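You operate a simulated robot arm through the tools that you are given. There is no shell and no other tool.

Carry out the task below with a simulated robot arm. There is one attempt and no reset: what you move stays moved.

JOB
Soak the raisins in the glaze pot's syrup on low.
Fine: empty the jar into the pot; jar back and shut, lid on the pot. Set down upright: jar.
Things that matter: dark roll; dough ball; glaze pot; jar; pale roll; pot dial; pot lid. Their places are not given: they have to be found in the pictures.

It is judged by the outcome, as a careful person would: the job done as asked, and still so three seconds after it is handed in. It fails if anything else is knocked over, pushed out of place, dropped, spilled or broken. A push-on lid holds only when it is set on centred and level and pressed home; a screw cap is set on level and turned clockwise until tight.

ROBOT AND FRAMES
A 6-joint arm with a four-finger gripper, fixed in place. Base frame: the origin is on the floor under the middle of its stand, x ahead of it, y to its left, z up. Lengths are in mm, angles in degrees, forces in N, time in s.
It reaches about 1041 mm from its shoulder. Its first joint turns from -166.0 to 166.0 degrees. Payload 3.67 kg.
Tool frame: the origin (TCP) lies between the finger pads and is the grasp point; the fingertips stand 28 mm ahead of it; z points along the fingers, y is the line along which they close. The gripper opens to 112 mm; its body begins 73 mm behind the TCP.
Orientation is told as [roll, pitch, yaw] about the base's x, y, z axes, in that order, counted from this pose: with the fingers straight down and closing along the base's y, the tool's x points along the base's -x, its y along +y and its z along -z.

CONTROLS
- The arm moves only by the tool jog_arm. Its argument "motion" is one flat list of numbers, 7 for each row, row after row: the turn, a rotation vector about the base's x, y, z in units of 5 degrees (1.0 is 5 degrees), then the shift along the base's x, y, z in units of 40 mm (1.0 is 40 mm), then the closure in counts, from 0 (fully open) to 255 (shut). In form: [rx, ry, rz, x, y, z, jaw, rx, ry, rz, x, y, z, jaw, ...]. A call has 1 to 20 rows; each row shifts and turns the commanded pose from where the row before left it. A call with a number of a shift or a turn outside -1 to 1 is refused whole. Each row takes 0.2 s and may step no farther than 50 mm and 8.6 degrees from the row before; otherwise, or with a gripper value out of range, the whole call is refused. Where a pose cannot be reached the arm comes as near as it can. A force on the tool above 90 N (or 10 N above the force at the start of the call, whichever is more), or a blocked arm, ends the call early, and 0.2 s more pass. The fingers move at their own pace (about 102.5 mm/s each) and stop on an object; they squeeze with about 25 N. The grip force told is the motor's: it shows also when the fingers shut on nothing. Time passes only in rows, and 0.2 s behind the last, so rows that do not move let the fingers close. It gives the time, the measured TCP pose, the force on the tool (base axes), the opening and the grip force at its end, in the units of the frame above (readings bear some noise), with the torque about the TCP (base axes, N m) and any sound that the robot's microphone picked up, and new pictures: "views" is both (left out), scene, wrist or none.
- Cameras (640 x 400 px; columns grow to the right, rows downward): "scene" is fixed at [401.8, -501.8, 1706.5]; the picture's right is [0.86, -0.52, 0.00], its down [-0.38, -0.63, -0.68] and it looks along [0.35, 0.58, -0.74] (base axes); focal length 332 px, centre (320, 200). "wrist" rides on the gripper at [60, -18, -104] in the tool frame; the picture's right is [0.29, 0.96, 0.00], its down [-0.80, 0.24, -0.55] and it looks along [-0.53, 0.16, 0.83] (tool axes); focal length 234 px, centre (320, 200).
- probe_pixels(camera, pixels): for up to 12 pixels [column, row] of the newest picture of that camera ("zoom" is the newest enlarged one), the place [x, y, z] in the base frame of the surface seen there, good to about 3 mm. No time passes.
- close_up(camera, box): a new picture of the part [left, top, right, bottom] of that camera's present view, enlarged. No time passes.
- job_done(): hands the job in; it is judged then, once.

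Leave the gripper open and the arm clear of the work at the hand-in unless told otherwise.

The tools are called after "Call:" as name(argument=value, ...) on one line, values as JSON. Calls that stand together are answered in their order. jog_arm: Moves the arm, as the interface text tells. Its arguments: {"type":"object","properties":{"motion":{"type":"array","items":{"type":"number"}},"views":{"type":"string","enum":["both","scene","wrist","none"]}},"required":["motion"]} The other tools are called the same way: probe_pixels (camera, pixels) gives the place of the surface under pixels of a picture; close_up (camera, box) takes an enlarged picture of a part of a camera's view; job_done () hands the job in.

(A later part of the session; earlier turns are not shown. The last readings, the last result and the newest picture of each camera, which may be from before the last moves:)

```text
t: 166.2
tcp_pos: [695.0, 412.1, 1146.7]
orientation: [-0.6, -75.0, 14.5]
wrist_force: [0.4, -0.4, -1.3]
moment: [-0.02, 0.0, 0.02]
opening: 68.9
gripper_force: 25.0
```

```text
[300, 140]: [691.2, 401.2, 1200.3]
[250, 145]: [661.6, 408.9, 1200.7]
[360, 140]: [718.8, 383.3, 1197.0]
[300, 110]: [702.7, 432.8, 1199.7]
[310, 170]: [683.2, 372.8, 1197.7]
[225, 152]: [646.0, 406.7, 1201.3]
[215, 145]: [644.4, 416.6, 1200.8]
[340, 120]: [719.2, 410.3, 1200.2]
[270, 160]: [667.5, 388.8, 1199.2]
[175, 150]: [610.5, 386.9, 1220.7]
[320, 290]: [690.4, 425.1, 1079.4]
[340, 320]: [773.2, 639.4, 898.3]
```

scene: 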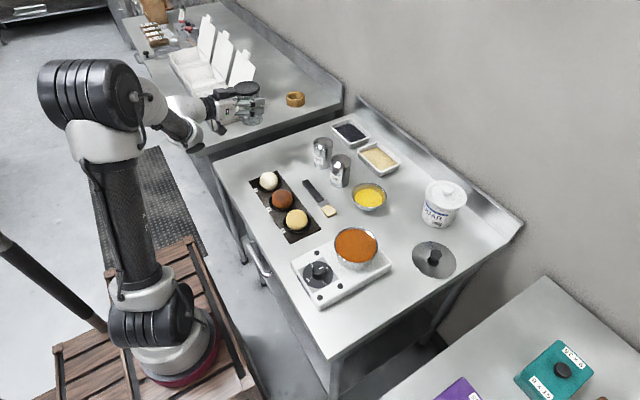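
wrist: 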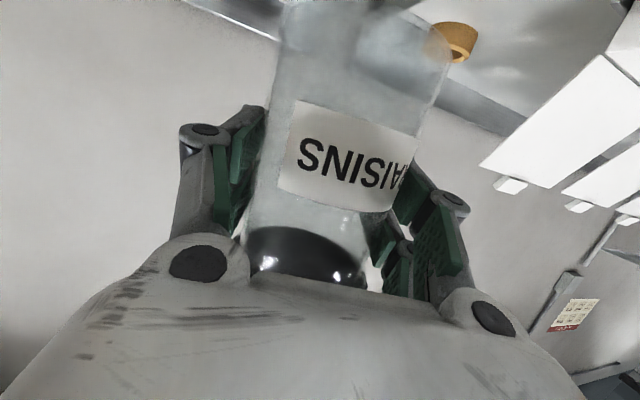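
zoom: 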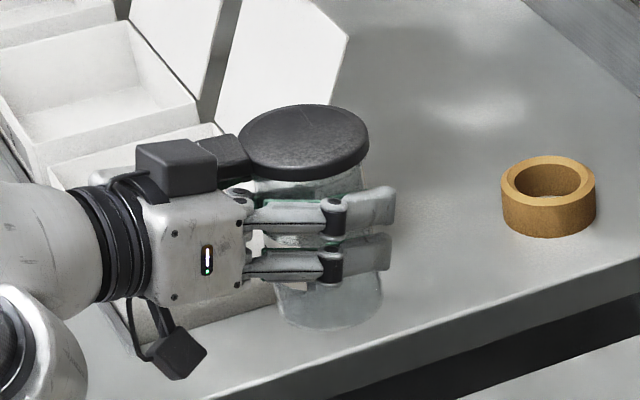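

The lid top is level (z≈1197–1201 all over): the lid is lying shut on the jar. Now I carry the jar to its place (702, 418) and lower it, slowly near the table.

Call:
jog_arm(motion=[0, 0, 0, 0.18, 0.15, -0.5, 255, 0, 0, 0, 0, 0, -0.8, 255, 0, 0, 0, 0, 0, -0.8, 255, 0, 0, 0, 0, 0, -0.8, 255, 0, 0, 0, 0, 0, -0.7, 255, 0, 0, 0, 0, 0, -0.35, 255, 0, 0, 0, 0, 0, 0, 255], views="both")

Call:
close_up(camera="scene", box=[210, 90, 310, 190])

```text
t: 167.8
tcp_pos: [700.3, 417.3, 988.6]
orientation: [-0.4, -75.1, 14.2]
wrist_force: [-0.1, 0.8, -1.7]
moment: [-0.01, 0.0, 0.01]
opening: 68.8
gripper_force: 25.3
```

scene: 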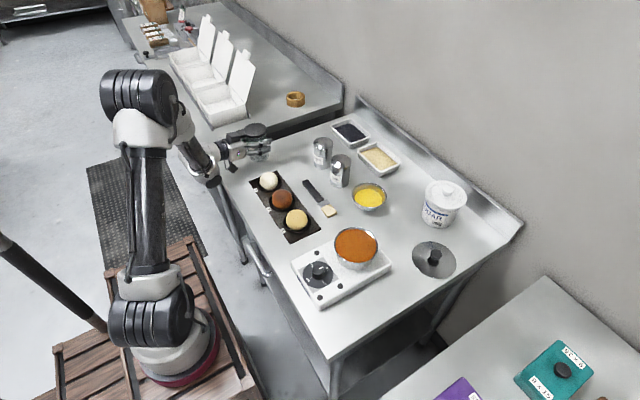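
wrist: 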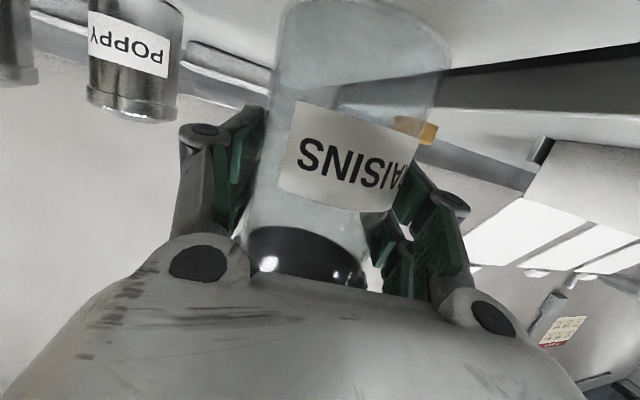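

```text
4.00 times, centred on (260, 140) of scene
```

zoom: 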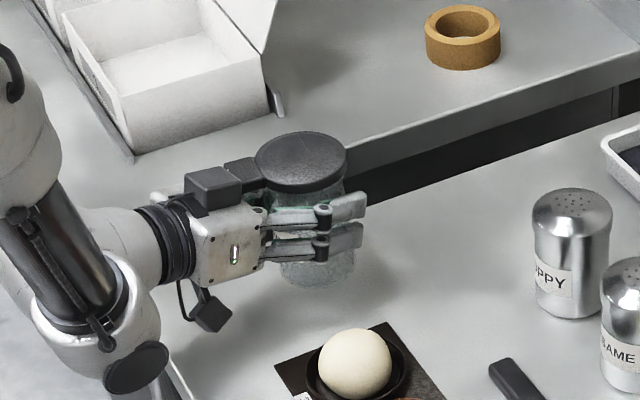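

Nearly down. Lower in 3 mm rows, 12 mm, then check the force.

Call:
jog_arm(motion=[0, 0, 0, 0, 0, -0.075, 255, 0, 0, 0, 0, 0, -0.075, 255, 0, 0, 0, 0, 0, -0.075, 255, 0, 0, 0, 0, 0, -0.05, 255, 0, 0, 0, 0, 0, 0, 255], views="none")

```text
t: 169.0
tcp_pos: [702.0, 417.1, 978.8]
orientation: [-0.5, -75.1, 14.3]
wrist_force: [-0.3, 0.8, -1.0]
moment: [-0.02, -0.01, -0.01]
opening: 69.1
gripper_force: 24.9
```

No contact yet at z 978.8. Continue with 2 mm rows.

Call:
jog_arm(motion=[0, 0, 0, 0, 0, -0.05, 255, 0, 0, 0, 0, 0, -0.05, 255, 0, 0, 0, 0, 0, 0, 255], views="none")

Call:
jog_arm(motion=[0, 0, 0, 0, 0, -0.04, 255, 0, 0, 0, 0, 0, 0, 255], views="none")

```text
t: 169.8
tcp_pos: [701.7, 417.9, 974.6]
orientation: [-0.4, -75.0, 14.3]
wrist_force: [0.7, -1.3, -1.3]
moment: [-0.01, -0.02, -0.01]
opening: 68.6
gripper_force: 24.6
```

```text
t: 170.4
tcp_pos: [701.2, 418.5, 972.2]
orientation: [-0.5, -74.9, 14.2]
wrist_force: [-0.1, -0.5, -1.2]
moment: [0.01, -0.02, -0.03]
opening: 69.2
gripper_force: 24.5
```

Still free at 972. Another 1.6 mm steps.

Call:
jog_arm(motion=[0, 0, 0, 0, 0, -0.04, 255, 0, 0, 0, 0, 0, 0, 255], views="none")

Call:
jog_arm(motion=[0, 0, 0, 0, 0, -0.03, 255, 0, 0, 0, 0, 0, 0, 255], views="none")

```text
t: 171.0
tcp_pos: [703.1, 418.0, 971.5]
orientation: [-0.5, -75.0, 14.3]
wrist_force: [-0.5, 0.0, -0.7]
moment: [-0.04, -0.03, -0.04]
opening: 68.6
gripper_force: 24.8
```

```text
t: 171.6
tcp_pos: [702.7, 418.5, 968.8]
orientation: [-0.4, -74.9, 14.2]
wrist_force: [0.5, 0.5, -0.6]
moment: [0.01, -0.03, 0.01]
opening: 69.0
gripper_force: 24.9
```

Call:
jog_arm(motion=[0, 0, 0, 0, 0, -0.025, 255, 0, 0, 0, 0, 0, 0, 255], views="none")

Call:
close_up(camera="scene", box=[230, 110, 290, 180])

```text
t: 172.2
tcp_pos: [702.2, 417.4, 970.2]
orientation: [-0.3, -75.1, 14.1]
wrist_force: [2.5, 0.2, 4.5]
moment: [0.12, -0.33, -0.01]
opening: 69.0
gripper_force: 25.0
```

```text
5.71 times, centred on (260, 145) of scene
```

zoom: 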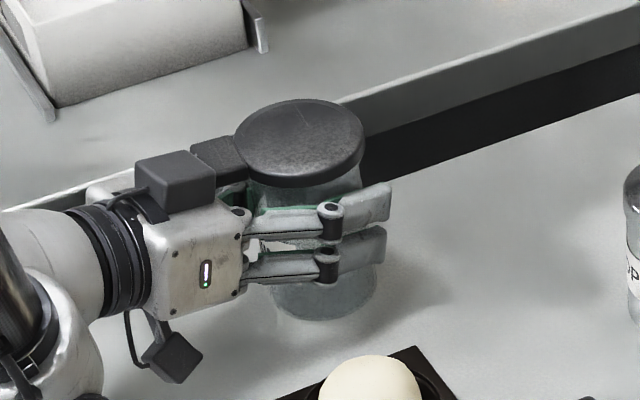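

Contact at the jar bottom's far (+x) edge, about 5 N: the jar must be leaning a degree or two in the grip. I measure the lid's tilt to level it before letting go.

Call:
probe_pixels(camera="zoom", pixels=[[240, 140], [260, 150], [300, 145], [340, 140], [358, 135], [300, 105], [330, 110], [270, 120], [310, 170], [280, 170], [215, 155], [205, 145]])

```text
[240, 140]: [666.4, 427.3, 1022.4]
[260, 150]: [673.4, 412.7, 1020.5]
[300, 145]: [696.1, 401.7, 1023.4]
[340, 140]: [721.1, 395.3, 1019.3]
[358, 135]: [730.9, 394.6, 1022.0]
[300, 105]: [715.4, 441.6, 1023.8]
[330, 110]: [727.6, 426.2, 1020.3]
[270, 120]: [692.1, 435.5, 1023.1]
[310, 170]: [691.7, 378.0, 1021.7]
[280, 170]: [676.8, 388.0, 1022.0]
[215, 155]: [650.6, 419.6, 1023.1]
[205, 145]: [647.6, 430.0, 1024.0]
```

The lid is level within measurement error. I release the jar: open the fingers without moving.

Call:
jog_arm(motion=[0, 0, 0, 0, 0, 0, 200, 0, 0, 0, 0, 0, 0, 100, 0, 0, 0, 0, 0, 0, 0, 0, 0, 0, 0, 0, 0, 0, 0, 0, 0, 0, 0, 0, 0], views="both")

Call:
close_up(camera="scene", box=[230, 110, 290, 180])

```text
t: 173.4
tcp_pos: [701.6, 417.5, 967.2]
orientation: [-0.5, -74.9, 14.3]
wrist_force: [0.1, 0.3, -0.1]
moment: [0.02, -0.02, 0.0]
opening: 112.0
gripper_force: 0.1
```

scene: 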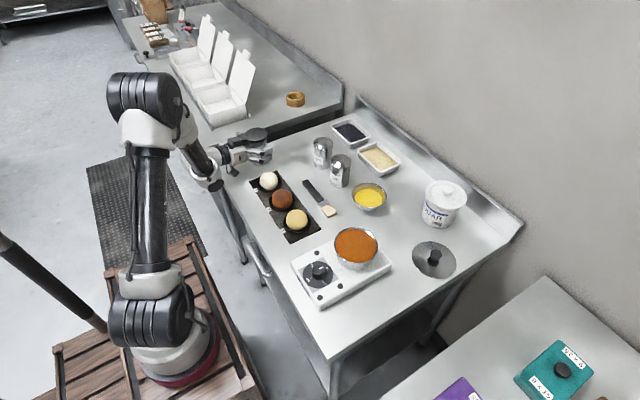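
wrist: 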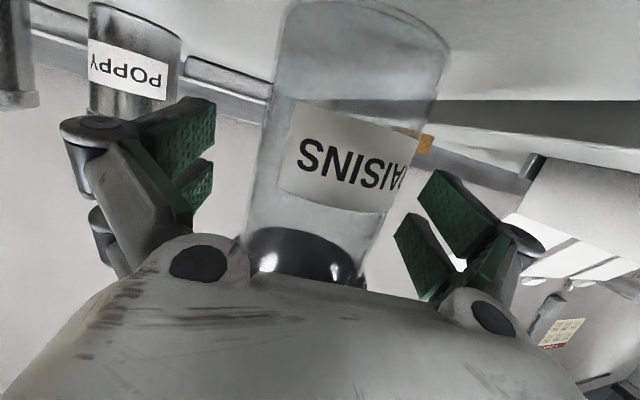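

```text
5.71 times, centred on (260, 145) of scene
```

zoom: 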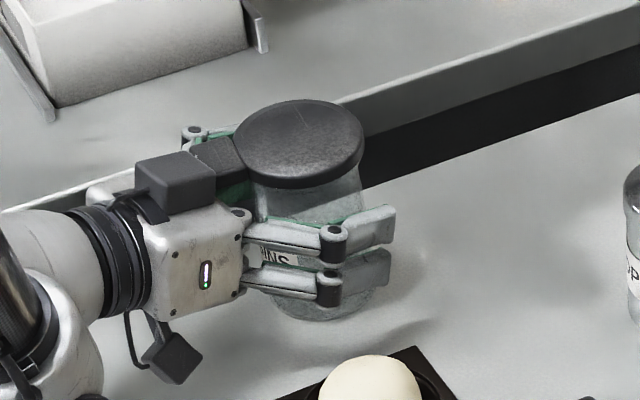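

The jar stands with its lid on. I retreat straight back horizontally (not up, as the tab is just above the gripper's front edge).

Call:
jog_arm(motion=[0, 0, 0, -0.48, -0.122, 0, 0, 0, 0, 0, -0.6, -0.153, 0, 0, 0, 0, 0, -0.7, -0.178, 0, 0, 0, 0, 0, -0.7, -0.178, 0.1, 0], views="both")

Call:
close_up(camera="scene", box=[230, 110, 290, 180])

Call:
close_up(camera="wrist", box=[230, 20, 430, 220])

```text
t: 174.4
tcp_pos: [604.7, 389.9, 973.5]
orientation: [-0.7, -75.0, 14.2]
wrist_force: [-0.1, 0.1, -0.2]
moment: [0.01, 0.02, 0.0]
opening: 112.0
gripper_force: 0.0
```

scene: 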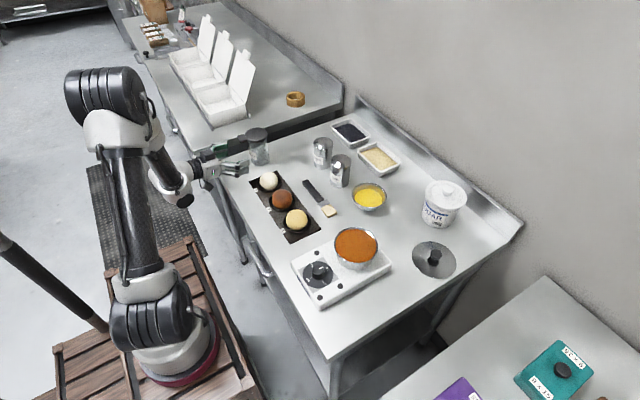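
wrist: 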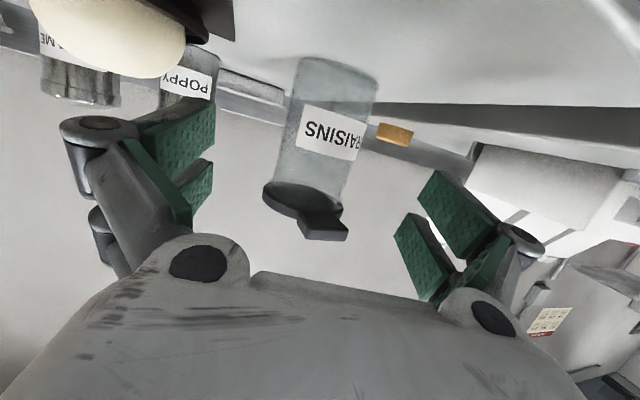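

```text
5.71 times, centred on (260, 145) of scene
```

zoom: 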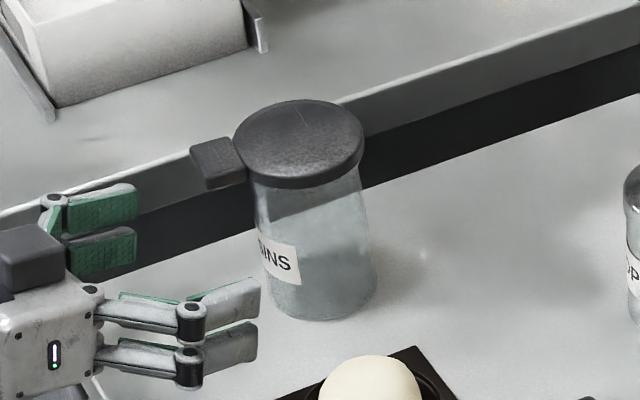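

```text
2.00 times, centred on (330, 120) of wrist
```

zoom: 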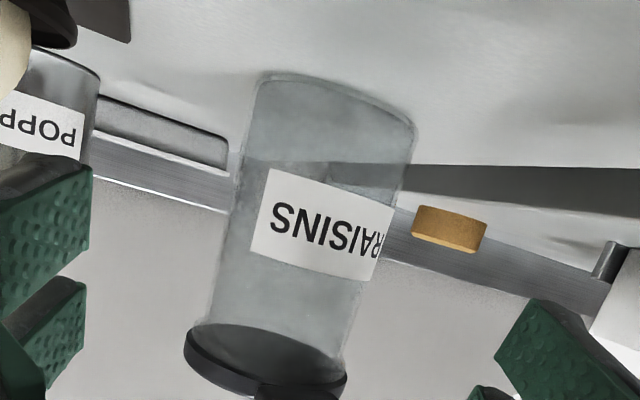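

The jar stands upright at its place with the lid flat on it. To be sure it is pressed home, I'll go up, point the fingers down, shut them and press gently on the lid's centre. First rise and pitch to vertical.

Call:
jog_arm(motion=[0, 0, 0, -0.4, -0.1, 0.2, 0, 0, 0, 0, 0, 0, 1, 0, 0, 0, 0, 0, 0, 1, 0, 0, 0, 0, 0, 0, 1, 0, 0, 0, 0, 0, 0, 1, 0, 0, 0, 0, 0, 0, 1, 0, 0, 0, 0, 0, 0, 0.4, 255], views="none")

Call:
jog_arm(motion=[-0.245, 0.969, 0, 0.18, 0.05, 0, 255, -0.245, 0.969, 0, 0.18, 0.05, 0, 255, -0.245, 0.969, 0, 0.18, 0.05, 0, 255, -0.245, 0.969, 0, 0.18, 0.05, 0, 255, -0.245, 0.969, 0, 0.18, 0.05, 0, 255, -0.245, 0.969, 0, 0.18, 0.05, 0, 255, -0.245, 0.969, 0, 0.18, 0.05, 0, 255, -0.245, 0.969, 0, 0.18, 0.05, 0, 255, -0.245, 0.969, 0, 0.18, 0.05, 0, 255, -0.245, 0.969, 0, 0.18, 0.05, 0, 255, -0.245, 0.969, 0, 0.18, 0.05, 0, 255, -0.245, 0.969, 0, 0.18, 0.05, 0, 255, -0.245, 0.969, 0, 0.18, 0.05, 0, 255, -0.245, 0.969, 0, 0.18, 0.05, 0, 255, -0.245, 0.969, 0, 0.18, 0.05, 0, 255], views="both")

```text
t: 176.0
tcp_pos: [588.7, 389.2, 1196.9]
orientation: [-0.4, -75.0, 14.4]
wrist_force: [-0.4, 0.2, 0.2]
moment: [-0.03, 0.02, 0.01]
opening: 40.1
gripper_force: 6.2
```

```text
t: 179.2
tcp_pos: [694.9, 418.4, 1199.2]
orientation: [-0.4, -0.2, 14.3]
wrist_force: [-0.7, 0.1, 1.3]
moment: [0.01, -0.05, -0.04]
opening: 0.1
gripper_force: 25.6
```

scene: 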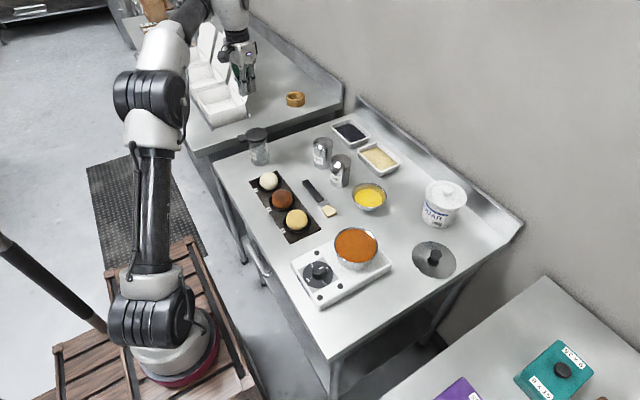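
wrist: 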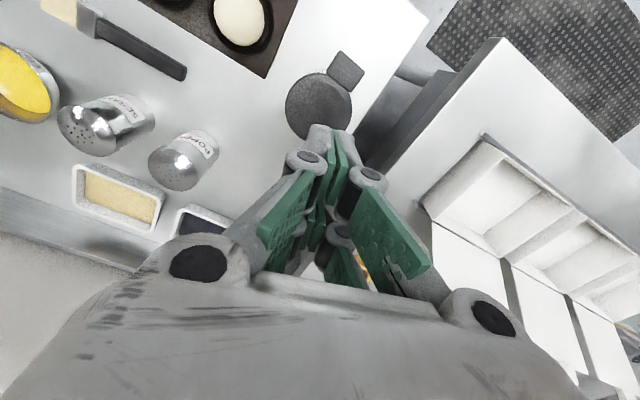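

Vertical over the jar. I measure the lid once more from both views before pressing.

Call:
close_up(camera="scene", box=[230, 115, 290, 175])

Call:
probe_pixels(camera="zoom", pixels=[[210, 120], [250, 120], [290, 120], [330, 115], [350, 110], [290, 85], [290, 150], [320, 90], [195, 105], [225, 125], [300, 240], [350, 100]])

Call:
probe_pixels(camera="wrist", pixels=[[318, 80], [290, 105], [345, 110], [318, 105], [345, 70], [335, 60], [355, 75], [300, 85], [340, 90], [300, 130], [310, 95], [330, 110]])

```text
6.67 times, centred on (260, 145) of scene
```

zoom: 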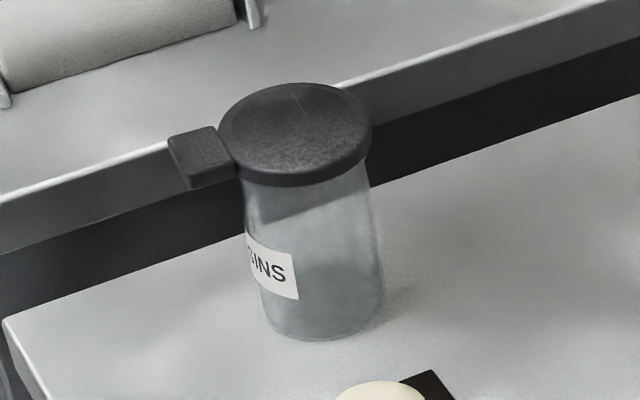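

```text
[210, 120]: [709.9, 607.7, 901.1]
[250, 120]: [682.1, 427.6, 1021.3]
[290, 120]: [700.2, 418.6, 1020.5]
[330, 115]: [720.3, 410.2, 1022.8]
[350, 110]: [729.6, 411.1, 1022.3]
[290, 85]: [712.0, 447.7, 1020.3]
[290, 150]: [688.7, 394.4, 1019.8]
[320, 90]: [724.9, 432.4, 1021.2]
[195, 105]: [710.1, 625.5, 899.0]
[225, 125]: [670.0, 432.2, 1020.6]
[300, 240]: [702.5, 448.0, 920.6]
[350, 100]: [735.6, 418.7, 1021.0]
```

```text
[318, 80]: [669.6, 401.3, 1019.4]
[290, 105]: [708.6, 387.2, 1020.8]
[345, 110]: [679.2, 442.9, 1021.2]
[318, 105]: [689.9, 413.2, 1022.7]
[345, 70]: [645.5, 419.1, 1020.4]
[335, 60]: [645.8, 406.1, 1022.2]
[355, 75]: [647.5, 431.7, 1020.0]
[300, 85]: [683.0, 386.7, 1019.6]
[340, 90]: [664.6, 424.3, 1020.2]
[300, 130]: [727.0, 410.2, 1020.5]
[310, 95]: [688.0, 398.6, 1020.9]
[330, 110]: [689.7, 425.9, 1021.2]
```

Lid level at z≈1021, centre (700, 417), tab pointing to the robot. I descend with shut fingers over the lid centre to just above it.

Call:
jog_arm(motion=[0, 0, 0, 0.05, -0.03, -1, 255, 0, 0, 0, 0.05, 0, -1, 255, 0, 0, 0, 0, 0, -1, 255, 0, 0, 0, 0, 0, -0.5, 255, 0, 0, 0, 0, 0, 0, 255], views="both")

```text
t: 180.4
tcp_pos: [699.0, 414.9, 1056.3]
orientation: [-0.4, -0.1, 14.3]
wrist_force: [0.2, -0.2, -0.2]
moment: [0.02, 0.02, -0.01]
opening: 0.0
gripper_force: 25.2
```

scene: 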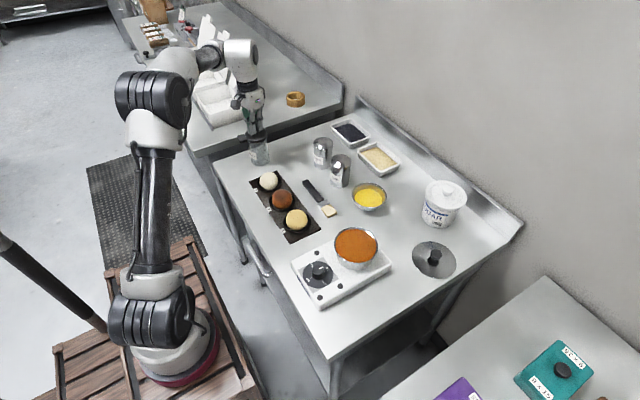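
wrist: 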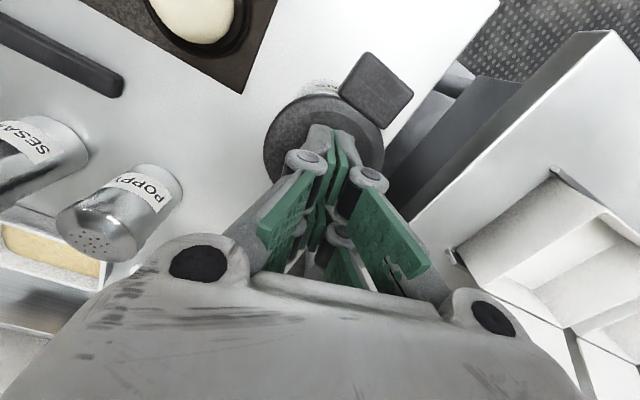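

Just above the lid (7 mm). I press down in 2 mm rows and watch the force.

Call:
jog_arm(motion=[0, 0, 0, 0, 0, -0.05, 255, 0, 0, 0, 0, 0, -0.05, 255, 0, 0, 0, 0, 0, -0.05, 255, 0, 0, 0, 0, 0, -0.03, 255], views="none")

```text
t: 181.4
tcp_pos: [698.6, 417.4, 1050.6]
orientation: [-0.5, 0.0, 14.3]
wrist_force: [-0.7, 0.3, 1.2]
moment: [-0.01, 0.0, 0.02]
opening: 0.0
gripper_force: 25.1
```

Call:
jog_arm(motion=[0, 0, 0, 0, 0, -0.04, 255, 0, 0, 0, 0, 0, -0.04, 255, 0, 0, 0, 0, 0, 0, 255], views="none")

```text
t: 182.2
tcp_pos: [699.8, 417.7, 1046.3]
orientation: [-0.5, -0.1, 14.3]
wrist_force: [0.4, 0.1, -0.4]
moment: [0.03, 0.0, 0.0]
opening: 0.0
gripper_force: 24.9
```

No contact yet. Continue in 1.6 mm steps.

Call:
jog_arm(motion=[0, 0, 0, 0, 0, -0.04, 255, 0, 0, 0, 0, 0, -0.04, 255, 0, 0, 0, 0, 0, 0, 255], views="scene")

Call:
close_up(camera="scene", box=[225, 90, 295, 175])

```text
t: 183.0
tcp_pos: [698.3, 417.2, 1045.6]
orientation: [-0.4, -0.3, 14.2]
wrist_force: [2.5, -1.4, 21.5]
moment: [-0.05, -0.21, -0.01]
opening: 6.0
gripper_force: 25.0
```

scene: 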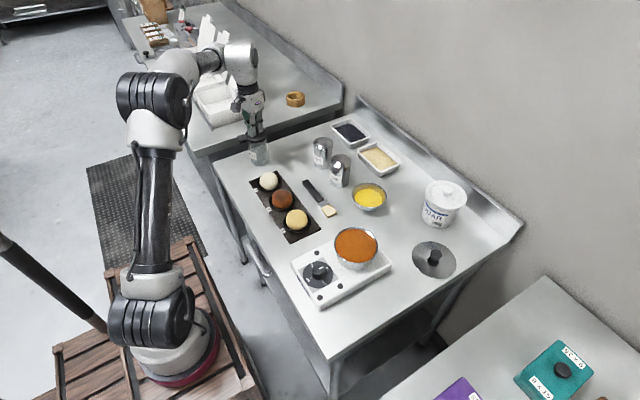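

```text
4.71 times, centred on (260, 132) of scene
```

zoom: 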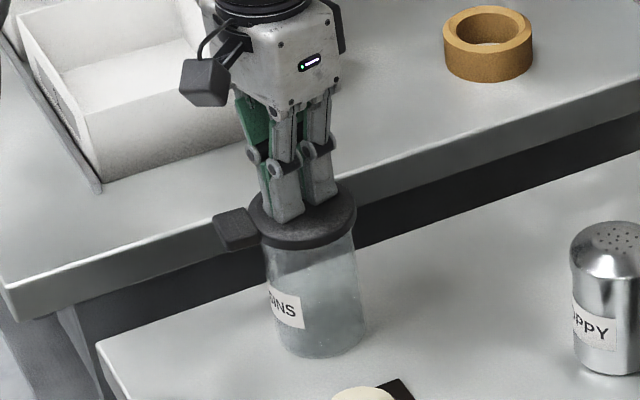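

Pressing with 21 N on the lid's centre, jar steady. A little more for certainty, then release.

Call:
jog_arm(motion=[0, 0, 0, 0, 0, -0.03, 255, 0, 0, 0, 0, 0, 0, 255, 0, 0, 0, 0, 0, 0, 255], views="none")

Call:
jog_arm(motion=[0, 0, 0, 0, 0, 0.1, 255, 0, 0, 0, 0, 0, 0.3, 255, 0, 0, 0, 0, 0, 1, 255, 0, 0, 0, 0, 0, 1, 255, 0, 0, 0, 0, 0, 1, 255], views="both")

Call:
close_up(camera="scene", box=[230, 115, 290, 175])

Call:
probe_pixels(camera="zoom", pixels=[[250, 120], [290, 120], [330, 115], [350, 110], [290, 90], [290, 150], [320, 90], [200, 150], [190, 145], [270, 265], [285, 270], [350, 100]])

```text
t: 183.8
tcp_pos: [698.3, 417.2, 1045.0]
orientation: [-0.3, -0.4, 14.3]
wrist_force: [5.9, 5.4, 43.9]
moment: [0.23, -0.66, -0.01]
opening: 6.0
gripper_force: 24.6
```

```text
t: 185.0
tcp_pos: [697.2, 417.3, 1178.5]
orientation: [-0.4, -0.1, 14.3]
wrist_force: [0.9, -0.1, -0.2]
moment: [-0.03, 0.01, -0.01]
opening: 0.1
gripper_force: 25.4
```

scene: 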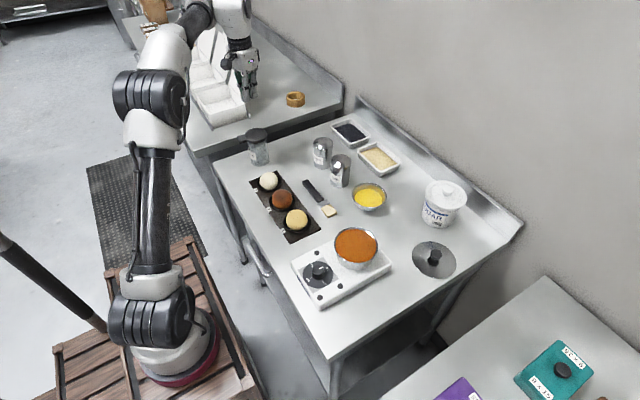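
wrist: 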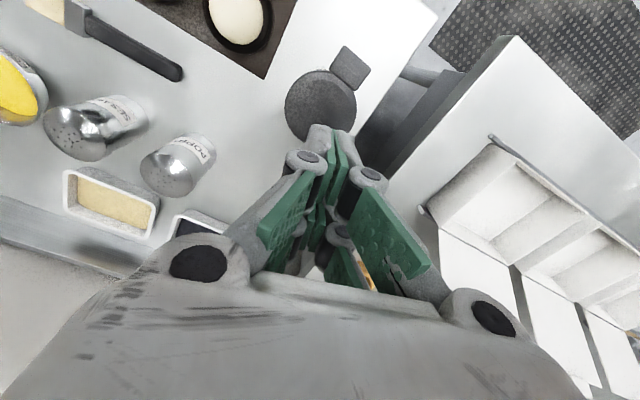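

```text
6.67 times, centred on (260, 145) of scene
```

zoom: 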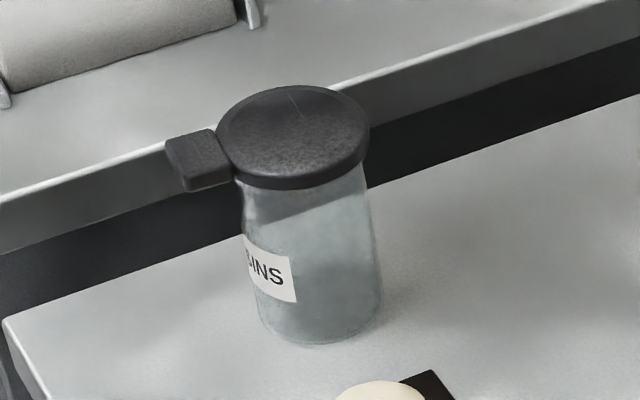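

```text
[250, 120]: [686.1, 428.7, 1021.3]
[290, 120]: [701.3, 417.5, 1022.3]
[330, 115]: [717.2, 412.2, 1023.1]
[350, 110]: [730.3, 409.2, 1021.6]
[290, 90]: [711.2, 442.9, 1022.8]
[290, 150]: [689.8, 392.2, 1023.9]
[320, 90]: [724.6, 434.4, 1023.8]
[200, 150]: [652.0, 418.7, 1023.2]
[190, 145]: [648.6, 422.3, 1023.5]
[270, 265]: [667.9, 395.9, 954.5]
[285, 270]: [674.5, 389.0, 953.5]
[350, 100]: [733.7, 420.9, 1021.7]
```

The jar is back in place, upright and shut. Next: the pot lid. I travel at height to above the lid's knob (936, −233), turning the yaw to 0° and half-opening the fingers.

Call:
jog_arm(motion=[0, 0, -0.143, 0.3, -0.8125, -0.05, 255, 0, 0, -0.143, 0.3, -0.8125, -0.05, 255, 0, 0, -0.143, 0.3, -0.8125, -0.05, 255, 0, 0, -0.143, 0.3, -0.8125, -0.05, 255, 0, 0, -0.143, 0.3, -0.8125, -0.05, 255, 0, 0, -0.143, 0.3, -0.8125, -0.05, 255, 0, 0, -0.143, 0.3, -0.8125, -0.05, 255, 0, 0, -0.143, 0.3, -0.8125, -0.05, 255, 0, 0, -0.143, 0.3, -0.8125, -0.05, 255, 0, 0, -0.143, 0.3, -0.8125, -0.05, 255, 0, 0, -0.143, 0.3, -0.8125, -0.05, 120, 0, 0, -0.143, 0.3, -0.8125, -0.05, 120, 0, 0, -0.143, 0.3, -0.8125, -0.05, 120, 0, 0, -0.143, 0.3, -0.8125, -0.05, 120, 0, 0, -0.143, 0.3, -0.8125, -0.05, 120, 0, 0, -0.143, 0.3, -0.8125, -0.05, 120, 0, 0, -0.143, 0.3, -0.8125, -0.05, 120, 0, 0, -0.143, 0.3, -0.8125, -0.05, 120, 0, 0, -0.143, 0.3, -0.8125, -0.05, 120, 0, 0, -0.143, 0.3, -0.8125, -0.05, 120], views="both")

```text
t: 189.2
tcp_pos: [942.1, -233.0, 1138.7]
orientation: [-0.5, -0.1, 0.0]
wrist_force: [-0.3, 1.8, -0.1]
moment: [-0.08, -0.04, 0.0]
opening: 59.2
gripper_force: 0.1
```

scene: 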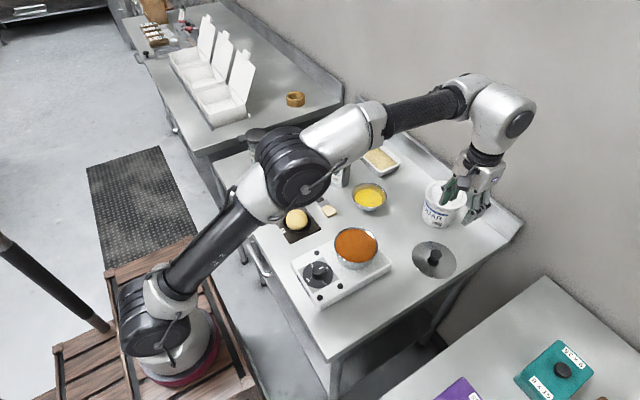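
wrist: 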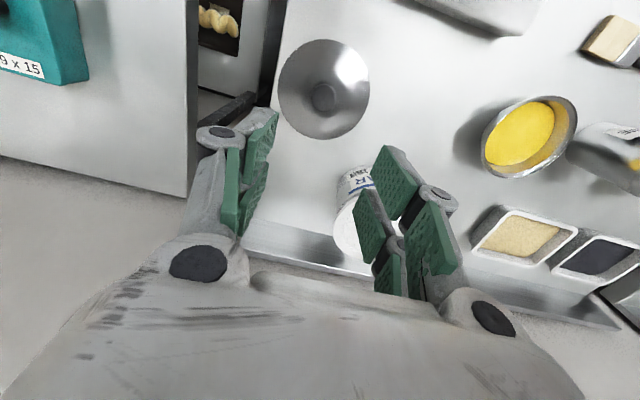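

Above the lid. The wrist camera shows lid and knob at (323,97). I probe the knob and the sugar tub for clearances.

Call:
probe_pixels(camera="wrist", pixels=[[323, 97], [315, 90], [332, 92], [323, 85], [322, 108], [280, 90], [368, 95], [325, 40], [325, 135], [345, 215], [362, 180], [345, 240]])

Call:
close_up(camera="scene", box=[400, 225, 470, 295])

Call:
probe_pixels(camera="zoom", pixels=[[330, 155], [300, 160], [358, 165], [326, 142], [330, 178], [330, 198], [195, 180], [240, 260], [330, 302], [436, 240], [420, 170], [280, 98]])

```text
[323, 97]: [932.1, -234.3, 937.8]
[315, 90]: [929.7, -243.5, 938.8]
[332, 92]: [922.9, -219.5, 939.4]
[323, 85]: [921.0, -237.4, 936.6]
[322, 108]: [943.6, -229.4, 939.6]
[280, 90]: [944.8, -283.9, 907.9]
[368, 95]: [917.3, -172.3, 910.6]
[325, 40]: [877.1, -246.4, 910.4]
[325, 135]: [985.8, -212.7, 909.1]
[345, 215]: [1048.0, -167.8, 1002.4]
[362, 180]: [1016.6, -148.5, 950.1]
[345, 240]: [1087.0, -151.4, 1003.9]
```

```text
5.71 times, centred on (435, 260) of scene
```

zoom: 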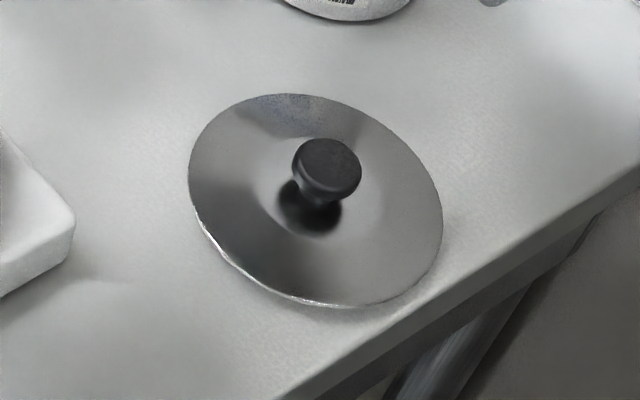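

```text
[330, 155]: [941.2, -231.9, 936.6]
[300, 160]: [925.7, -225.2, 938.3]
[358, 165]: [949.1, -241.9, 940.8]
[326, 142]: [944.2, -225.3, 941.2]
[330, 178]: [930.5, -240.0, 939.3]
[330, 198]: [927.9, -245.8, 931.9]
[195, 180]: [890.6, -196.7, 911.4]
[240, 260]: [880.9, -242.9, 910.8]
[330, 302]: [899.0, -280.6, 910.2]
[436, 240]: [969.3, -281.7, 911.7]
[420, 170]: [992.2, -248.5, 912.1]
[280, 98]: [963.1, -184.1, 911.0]
```

Knob centre (935.5, −232.5), radius about 14, top z 939; the lid radius is about 58, centred on the knob. The sugar tub is over 70 mm away. I descend over the knob with the fingers at 59 mm.

Call:
jog_arm(motion=[0, 0, 0, -0.1, 0, -0.9, 120, 0, 0, 0, -0.05, 0, -0.9, 120, 0, 0, 0, 0, 0, -0.9, 120, 0, 0, 0, 0, 0, -0.9, 120, 0, 0, 0, 0, 0, -0.6, 120, 0, 0, 0, 0, 0, -0.3, 120, 0, 0, 0, 0, 0, 0, 120], views="both")

Call:
close_up(camera="scene", box=[390, 200, 490, 300])

```text
t: 190.8
tcp_pos: [933.7, -232.9, 959.7]
orientation: [-0.5, 0.0, 0.2]
wrist_force: [0.3, 0.2, 0.8]
moment: [-0.02, -0.01, -0.03]
opening: 59.2
gripper_force: 0.1
```

scene: 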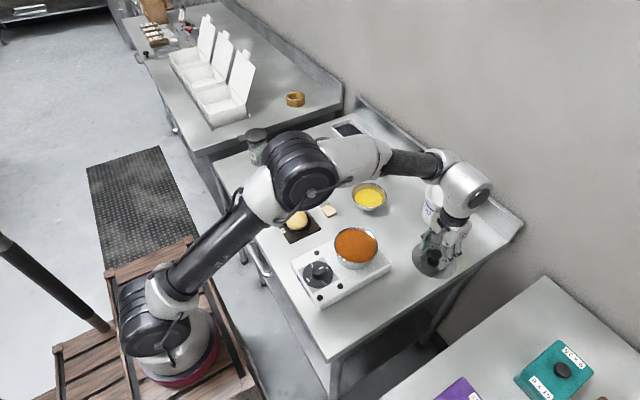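
wrist: 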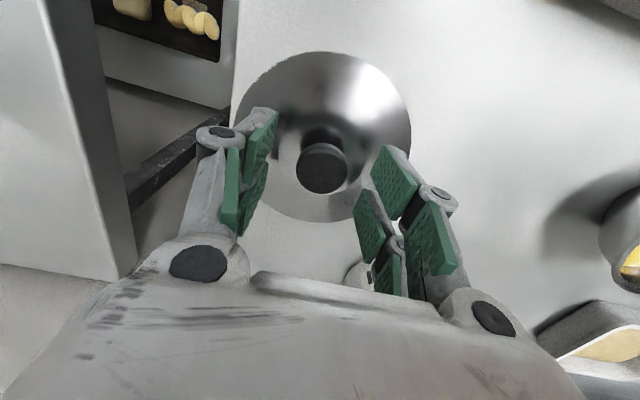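

```text
4.00 times, centred on (440, 250) of scene
```

zoom: 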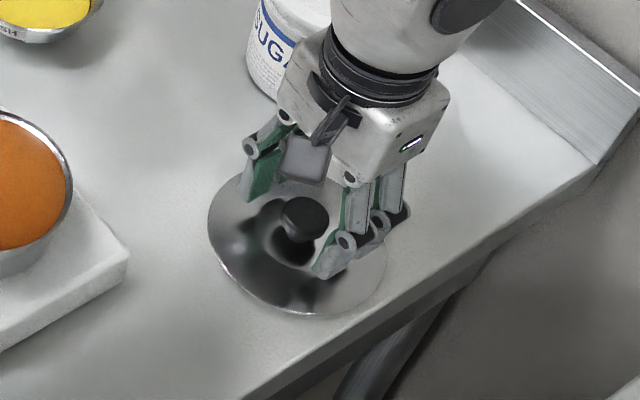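

The knob is centred between the fingers. Lower 10 mm more, then close on the knob.

Call:
jog_arm(motion=[0, 0, 0, 0.04, 0, -0.15, 120, 0, 0, 0, 0, 0, -0.1, 120, 0, 0, 0, 0, 0, 0, 120], views="none")

Call:
jog_arm(motion=[0, 0, 0, 0, 0, 0, 255, 0, 0, 0, 0, 0, 0, 255, 0, 0, 0, 0, 0, 0, 255, 0, 0, 0, 0, 0, 0, 255], views="both")

Call:
close_up(camera="scene", box=[400, 215, 480, 295])

```text
t: 191.6
tcp_pos: [934.0, -233.0, 948.8]
orientation: [-0.5, -0.1, 0.2]
wrist_force: [0.3, 0.7, -1.0]
moment: [-0.02, 0.0, 0.02]
opening: 59.3
gripper_force: 0.0
```

```text
t: 192.6
tcp_pos: [934.4, -232.6, 948.8]
orientation: [-0.6, -0.1, 0.0]
wrist_force: [-0.1, 0.2, 0.8]
moment: [0.04, -0.01, -0.03]
opening: 28.4
gripper_force: 25.1
```

scene: 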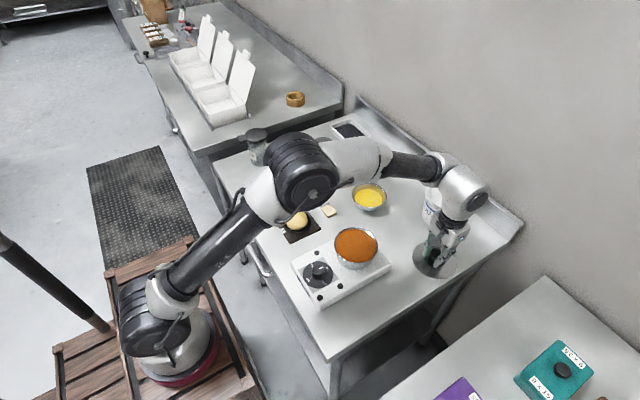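
wrist: 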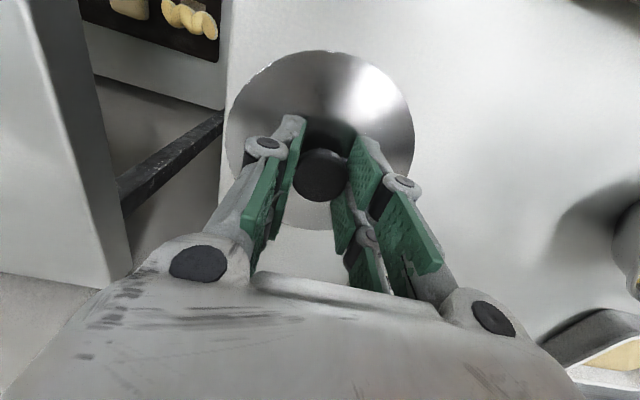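

```text
5.00 times, centred on (440, 255) of scene
```

zoom: 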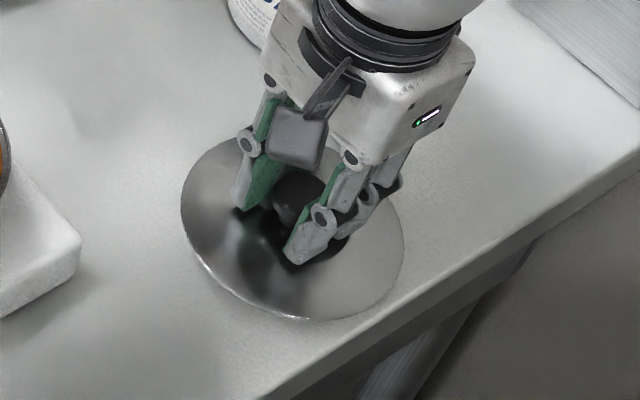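

Knob gripped (28.4 mm, 25 N). Lift the lid gently to z≈1100.

Call:
jog_arm(motion=[0, 0, 0, 0, 0, 0.15, 255, 0, 0, 0, 0, 0, 0.4, 255, 0, 0, 0, 0, 0, 0.7, 255, 0, 0, 0, 0, 0, 0.8, 255, 0, 0, 0, 0, 0, 0.8, 255, 0, 0, 0, 0, 0, 0.8, 255, 0, 0, 0, 0, 0, 0.1, 255], views="both")

Call:
close_up(camera="scene", box=[400, 160, 500, 260])

```text
t: 194.2
tcp_pos: [935.8, -233.8, 1097.6]
orientation: [-0.5, -0.1, 0.1]
wrist_force: [-0.1, 0.6, -1.1]
moment: [0.01, 0.01, -0.01]
opening: 28.3
gripper_force: 25.0
```

scene: 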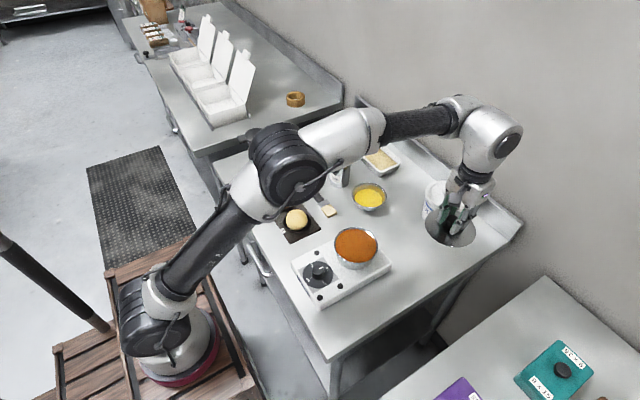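
wrist: 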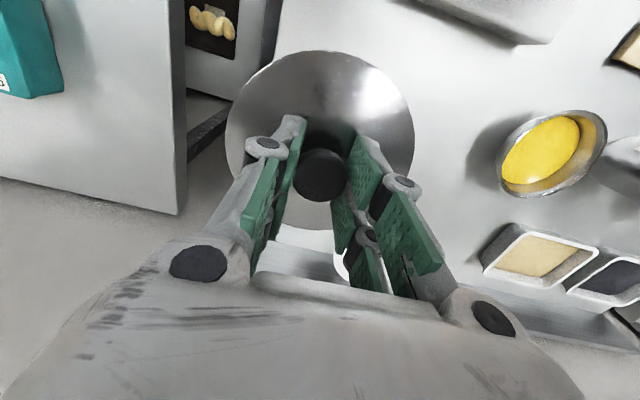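

```text
4.00 times, centred on (450, 210) of scene
```

zoom: 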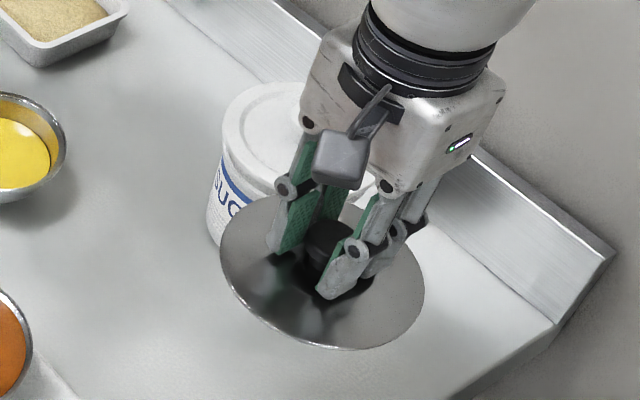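

Lid held, looking level. I probe its rim for level and for its centre relative to the TCP.

Call:
probe_pixels(camera="zoom", pixels=[[226, 245], [245, 295], [290, 330], [335, 343], [385, 335], [420, 295], [415, 265], [240, 215], [265, 202], [300, 320], [240, 255], [400, 300]])

Call:
probe_pixels(camera="wrist", pixels=[[230, 130], [245, 85], [280, 58], [330, 53], [375, 65], [405, 100], [410, 135], [400, 160], [240, 165], [320, 80], [260, 110], [390, 120]])

```text
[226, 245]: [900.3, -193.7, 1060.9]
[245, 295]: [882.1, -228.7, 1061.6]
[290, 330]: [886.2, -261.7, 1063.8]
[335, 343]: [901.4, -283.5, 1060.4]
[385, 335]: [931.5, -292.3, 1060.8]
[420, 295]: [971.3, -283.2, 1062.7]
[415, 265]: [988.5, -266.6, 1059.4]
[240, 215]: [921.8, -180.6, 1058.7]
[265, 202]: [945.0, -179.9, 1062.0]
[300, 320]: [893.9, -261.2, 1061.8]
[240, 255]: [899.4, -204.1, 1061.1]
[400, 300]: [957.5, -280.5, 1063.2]
```

```text
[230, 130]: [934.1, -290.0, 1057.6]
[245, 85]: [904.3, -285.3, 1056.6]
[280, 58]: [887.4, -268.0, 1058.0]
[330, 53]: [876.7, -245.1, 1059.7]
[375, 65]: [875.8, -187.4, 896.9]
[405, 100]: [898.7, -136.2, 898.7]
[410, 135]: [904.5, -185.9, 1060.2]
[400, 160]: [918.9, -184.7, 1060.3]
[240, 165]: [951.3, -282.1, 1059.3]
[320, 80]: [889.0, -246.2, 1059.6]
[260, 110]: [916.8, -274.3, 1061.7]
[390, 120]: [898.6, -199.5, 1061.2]
```

The lid is level (rim z 1060 ± 2) and its centre is about (+1.5, −1.5) from the TCP. Now I re-measure the pot rim to fix its centre precisely.

Call:
close_up(camera="scene", box=[325, 215, 390, 280])

Call:
probe_pixels(camera="zoom", pixels=[[181, 190], [180, 205], [190, 225], [205, 250], [235, 272], [265, 285], [445, 205], [442, 180], [430, 150], [415, 130], [340, 80], [280, 80]])

Call:
probe_pixels(camera="zoom", pixels=[[182, 160], [195, 130], [215, 108], [245, 90], [310, 77], [375, 98], [438, 225], [425, 250], [405, 272], [380, 285], [310, 200], [350, 180]])

```text
6.15 times, centred on (358, 248) of scene
```

zoom: 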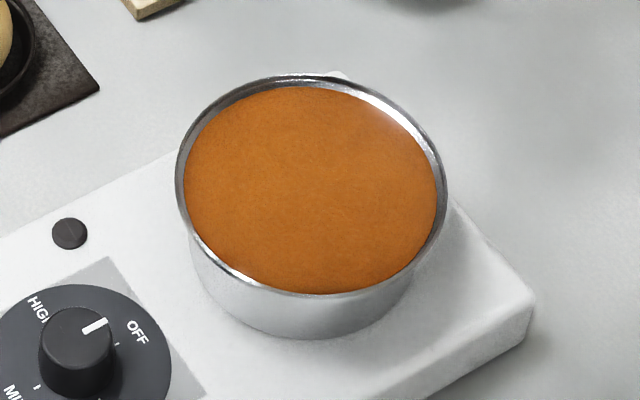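

```text
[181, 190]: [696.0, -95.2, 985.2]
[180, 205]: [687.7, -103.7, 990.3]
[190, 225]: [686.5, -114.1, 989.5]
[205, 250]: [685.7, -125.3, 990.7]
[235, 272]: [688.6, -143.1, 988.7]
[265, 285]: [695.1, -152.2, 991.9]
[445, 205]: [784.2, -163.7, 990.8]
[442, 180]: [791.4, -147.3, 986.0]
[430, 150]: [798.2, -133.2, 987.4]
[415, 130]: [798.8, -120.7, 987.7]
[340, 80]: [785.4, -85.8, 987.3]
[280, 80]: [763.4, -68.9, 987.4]
```

```text
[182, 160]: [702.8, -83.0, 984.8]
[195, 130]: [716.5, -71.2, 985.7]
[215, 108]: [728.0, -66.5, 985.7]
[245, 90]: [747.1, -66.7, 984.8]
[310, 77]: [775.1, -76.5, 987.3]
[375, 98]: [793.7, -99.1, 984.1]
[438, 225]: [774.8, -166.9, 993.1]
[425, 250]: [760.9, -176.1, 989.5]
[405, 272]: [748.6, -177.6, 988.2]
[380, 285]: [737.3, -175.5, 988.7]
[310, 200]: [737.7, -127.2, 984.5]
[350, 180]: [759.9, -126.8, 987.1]
```

Pot centre is (742, −122), rim radius about 56, rim z≈988, and the syrup now stands a little below the rim. I move the lid over it: TCP to (740.5, −120.5) at the same height.

Call:
jog_arm(motion=[0, 0, 0, -0.6975, 0.405, 0, 255, 0, 0, 0, -0.6975, 0.405, 0, 255, 0, 0, 0, -0.6975, 0.405, 0, 255, 0, 0, 0, -0.6975, 0.405, 0, 255, 0, 0, 0, -0.6975, 0.405, 0, 255, 0, 0, 0, -0.6975, 0.405, 0, 255, 0, 0, 0, -0.6975, 0.405, 0, 255, 0, 0, 0, 0, 0, 0, 255], views="both")

Call:
close_up(camera="scene", box=[310, 180, 410, 280])

```text
t: 196.0
tcp_pos: [740.6, -118.1, 1099.5]
orientation: [-0.5, -0.1, 0.1]
wrist_force: [0.2, -0.2, -1.3]
moment: [0.02, 0.03, 0.01]
opening: 28.6
gripper_force: 24.8
```

scene: 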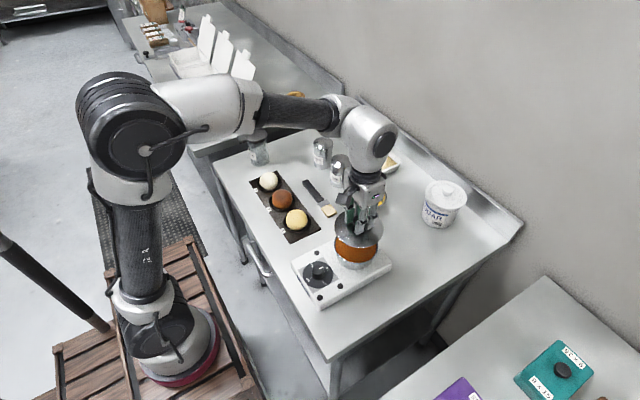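
wrist: 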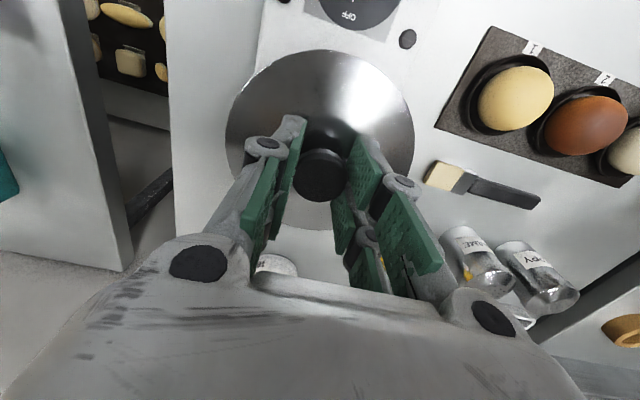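

```text
4.00 times, centred on (360, 230) of scene
```

zoom: 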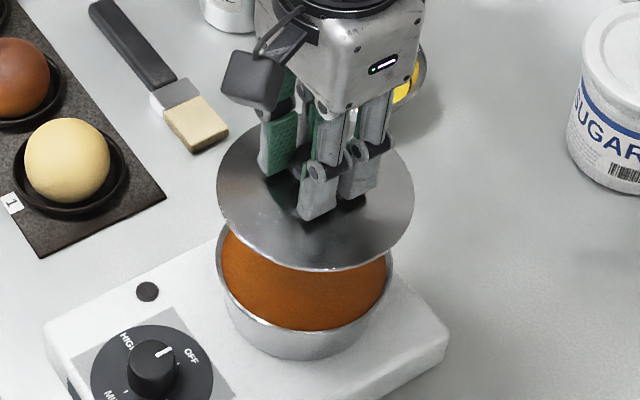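

The lid is above the pot. I probe the lid rim again here to check its centre against the pot's.

Call:
probe_pixels(camera="zoom", pixels=[[221, 200], [225, 220], [245, 245], [275, 260], [320, 266], [360, 260], [390, 243], [410, 215], [411, 195], [400, 170], [222, 180], [240, 150]])

Call:
probe_pixels(camera="wrist", pixels=[[231, 130], [233, 105], [245, 85], [262, 68], [280, 58], [305, 53], [330, 53], [352, 58], [375, 68], [395, 85], [408, 105], [411, 130]])

```text
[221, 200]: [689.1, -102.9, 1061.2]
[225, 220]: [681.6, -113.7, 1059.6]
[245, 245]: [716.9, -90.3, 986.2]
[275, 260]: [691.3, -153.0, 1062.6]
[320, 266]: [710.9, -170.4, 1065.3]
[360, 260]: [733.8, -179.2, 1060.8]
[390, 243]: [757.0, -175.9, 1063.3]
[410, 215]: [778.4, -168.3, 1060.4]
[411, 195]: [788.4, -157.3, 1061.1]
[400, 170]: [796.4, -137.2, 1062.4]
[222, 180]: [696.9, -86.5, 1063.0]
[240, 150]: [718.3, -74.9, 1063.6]
```

```text
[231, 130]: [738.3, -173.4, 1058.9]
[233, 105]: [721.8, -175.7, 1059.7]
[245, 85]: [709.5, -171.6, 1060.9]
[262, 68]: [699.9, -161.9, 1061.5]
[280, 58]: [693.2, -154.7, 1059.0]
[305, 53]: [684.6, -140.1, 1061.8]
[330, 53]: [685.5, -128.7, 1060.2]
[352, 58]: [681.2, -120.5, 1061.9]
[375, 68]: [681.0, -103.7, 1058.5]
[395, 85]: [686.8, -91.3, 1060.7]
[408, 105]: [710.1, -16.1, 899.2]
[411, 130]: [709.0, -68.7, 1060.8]
```

Lid centre ≈ (741, −123) versus pot (742, −122): within about a millimetre. I lower 48 mm, nudging by 1 mm in x and 0.5 mm in y.

Call:
jog_arm(motion=[0, 0, 0, 0.025, 0.0125, -0.3, 255, 0, 0, 0, 0, 0, -0.3, 255, 0, 0, 0, 0, 0, -0.3, 255, 0, 0, 0, 0, 0, -0.3, 255, 0, 0, 0, 0, 0, 0, 255], views="both")

Call:
close_up(camera="scene", box=[310, 190, 410, 290])

```text
t: 197.2
tcp_pos: [740.9, -119.2, 1048.9]
orientation: [-0.5, -0.1, 0.2]
wrist_force: [0.2, 0.2, -1.1]
moment: [-0.01, 0.0, -0.02]
opening: 28.4
gripper_force: 24.8
```

scene: 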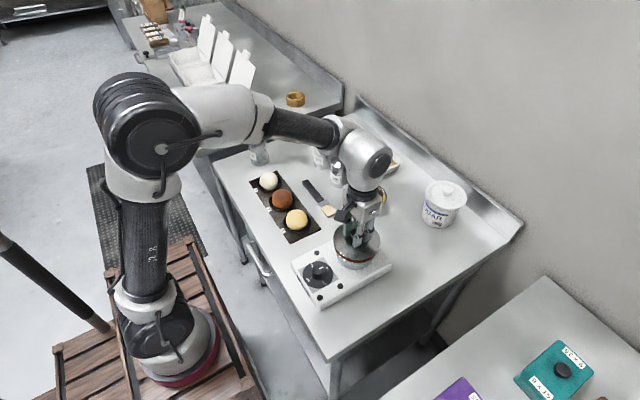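
wrist: 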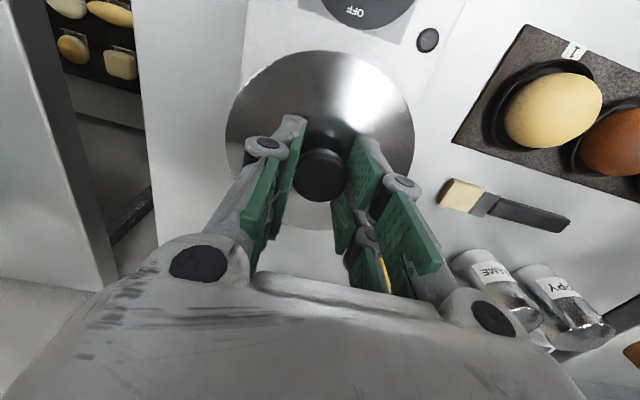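

```text
4.00 times, centred on (360, 240) of scene
```

zoom: 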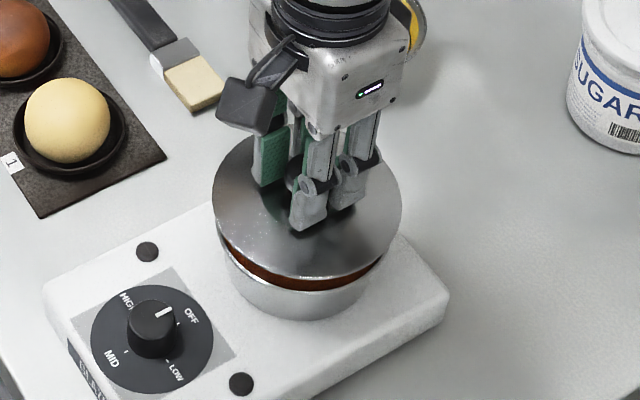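

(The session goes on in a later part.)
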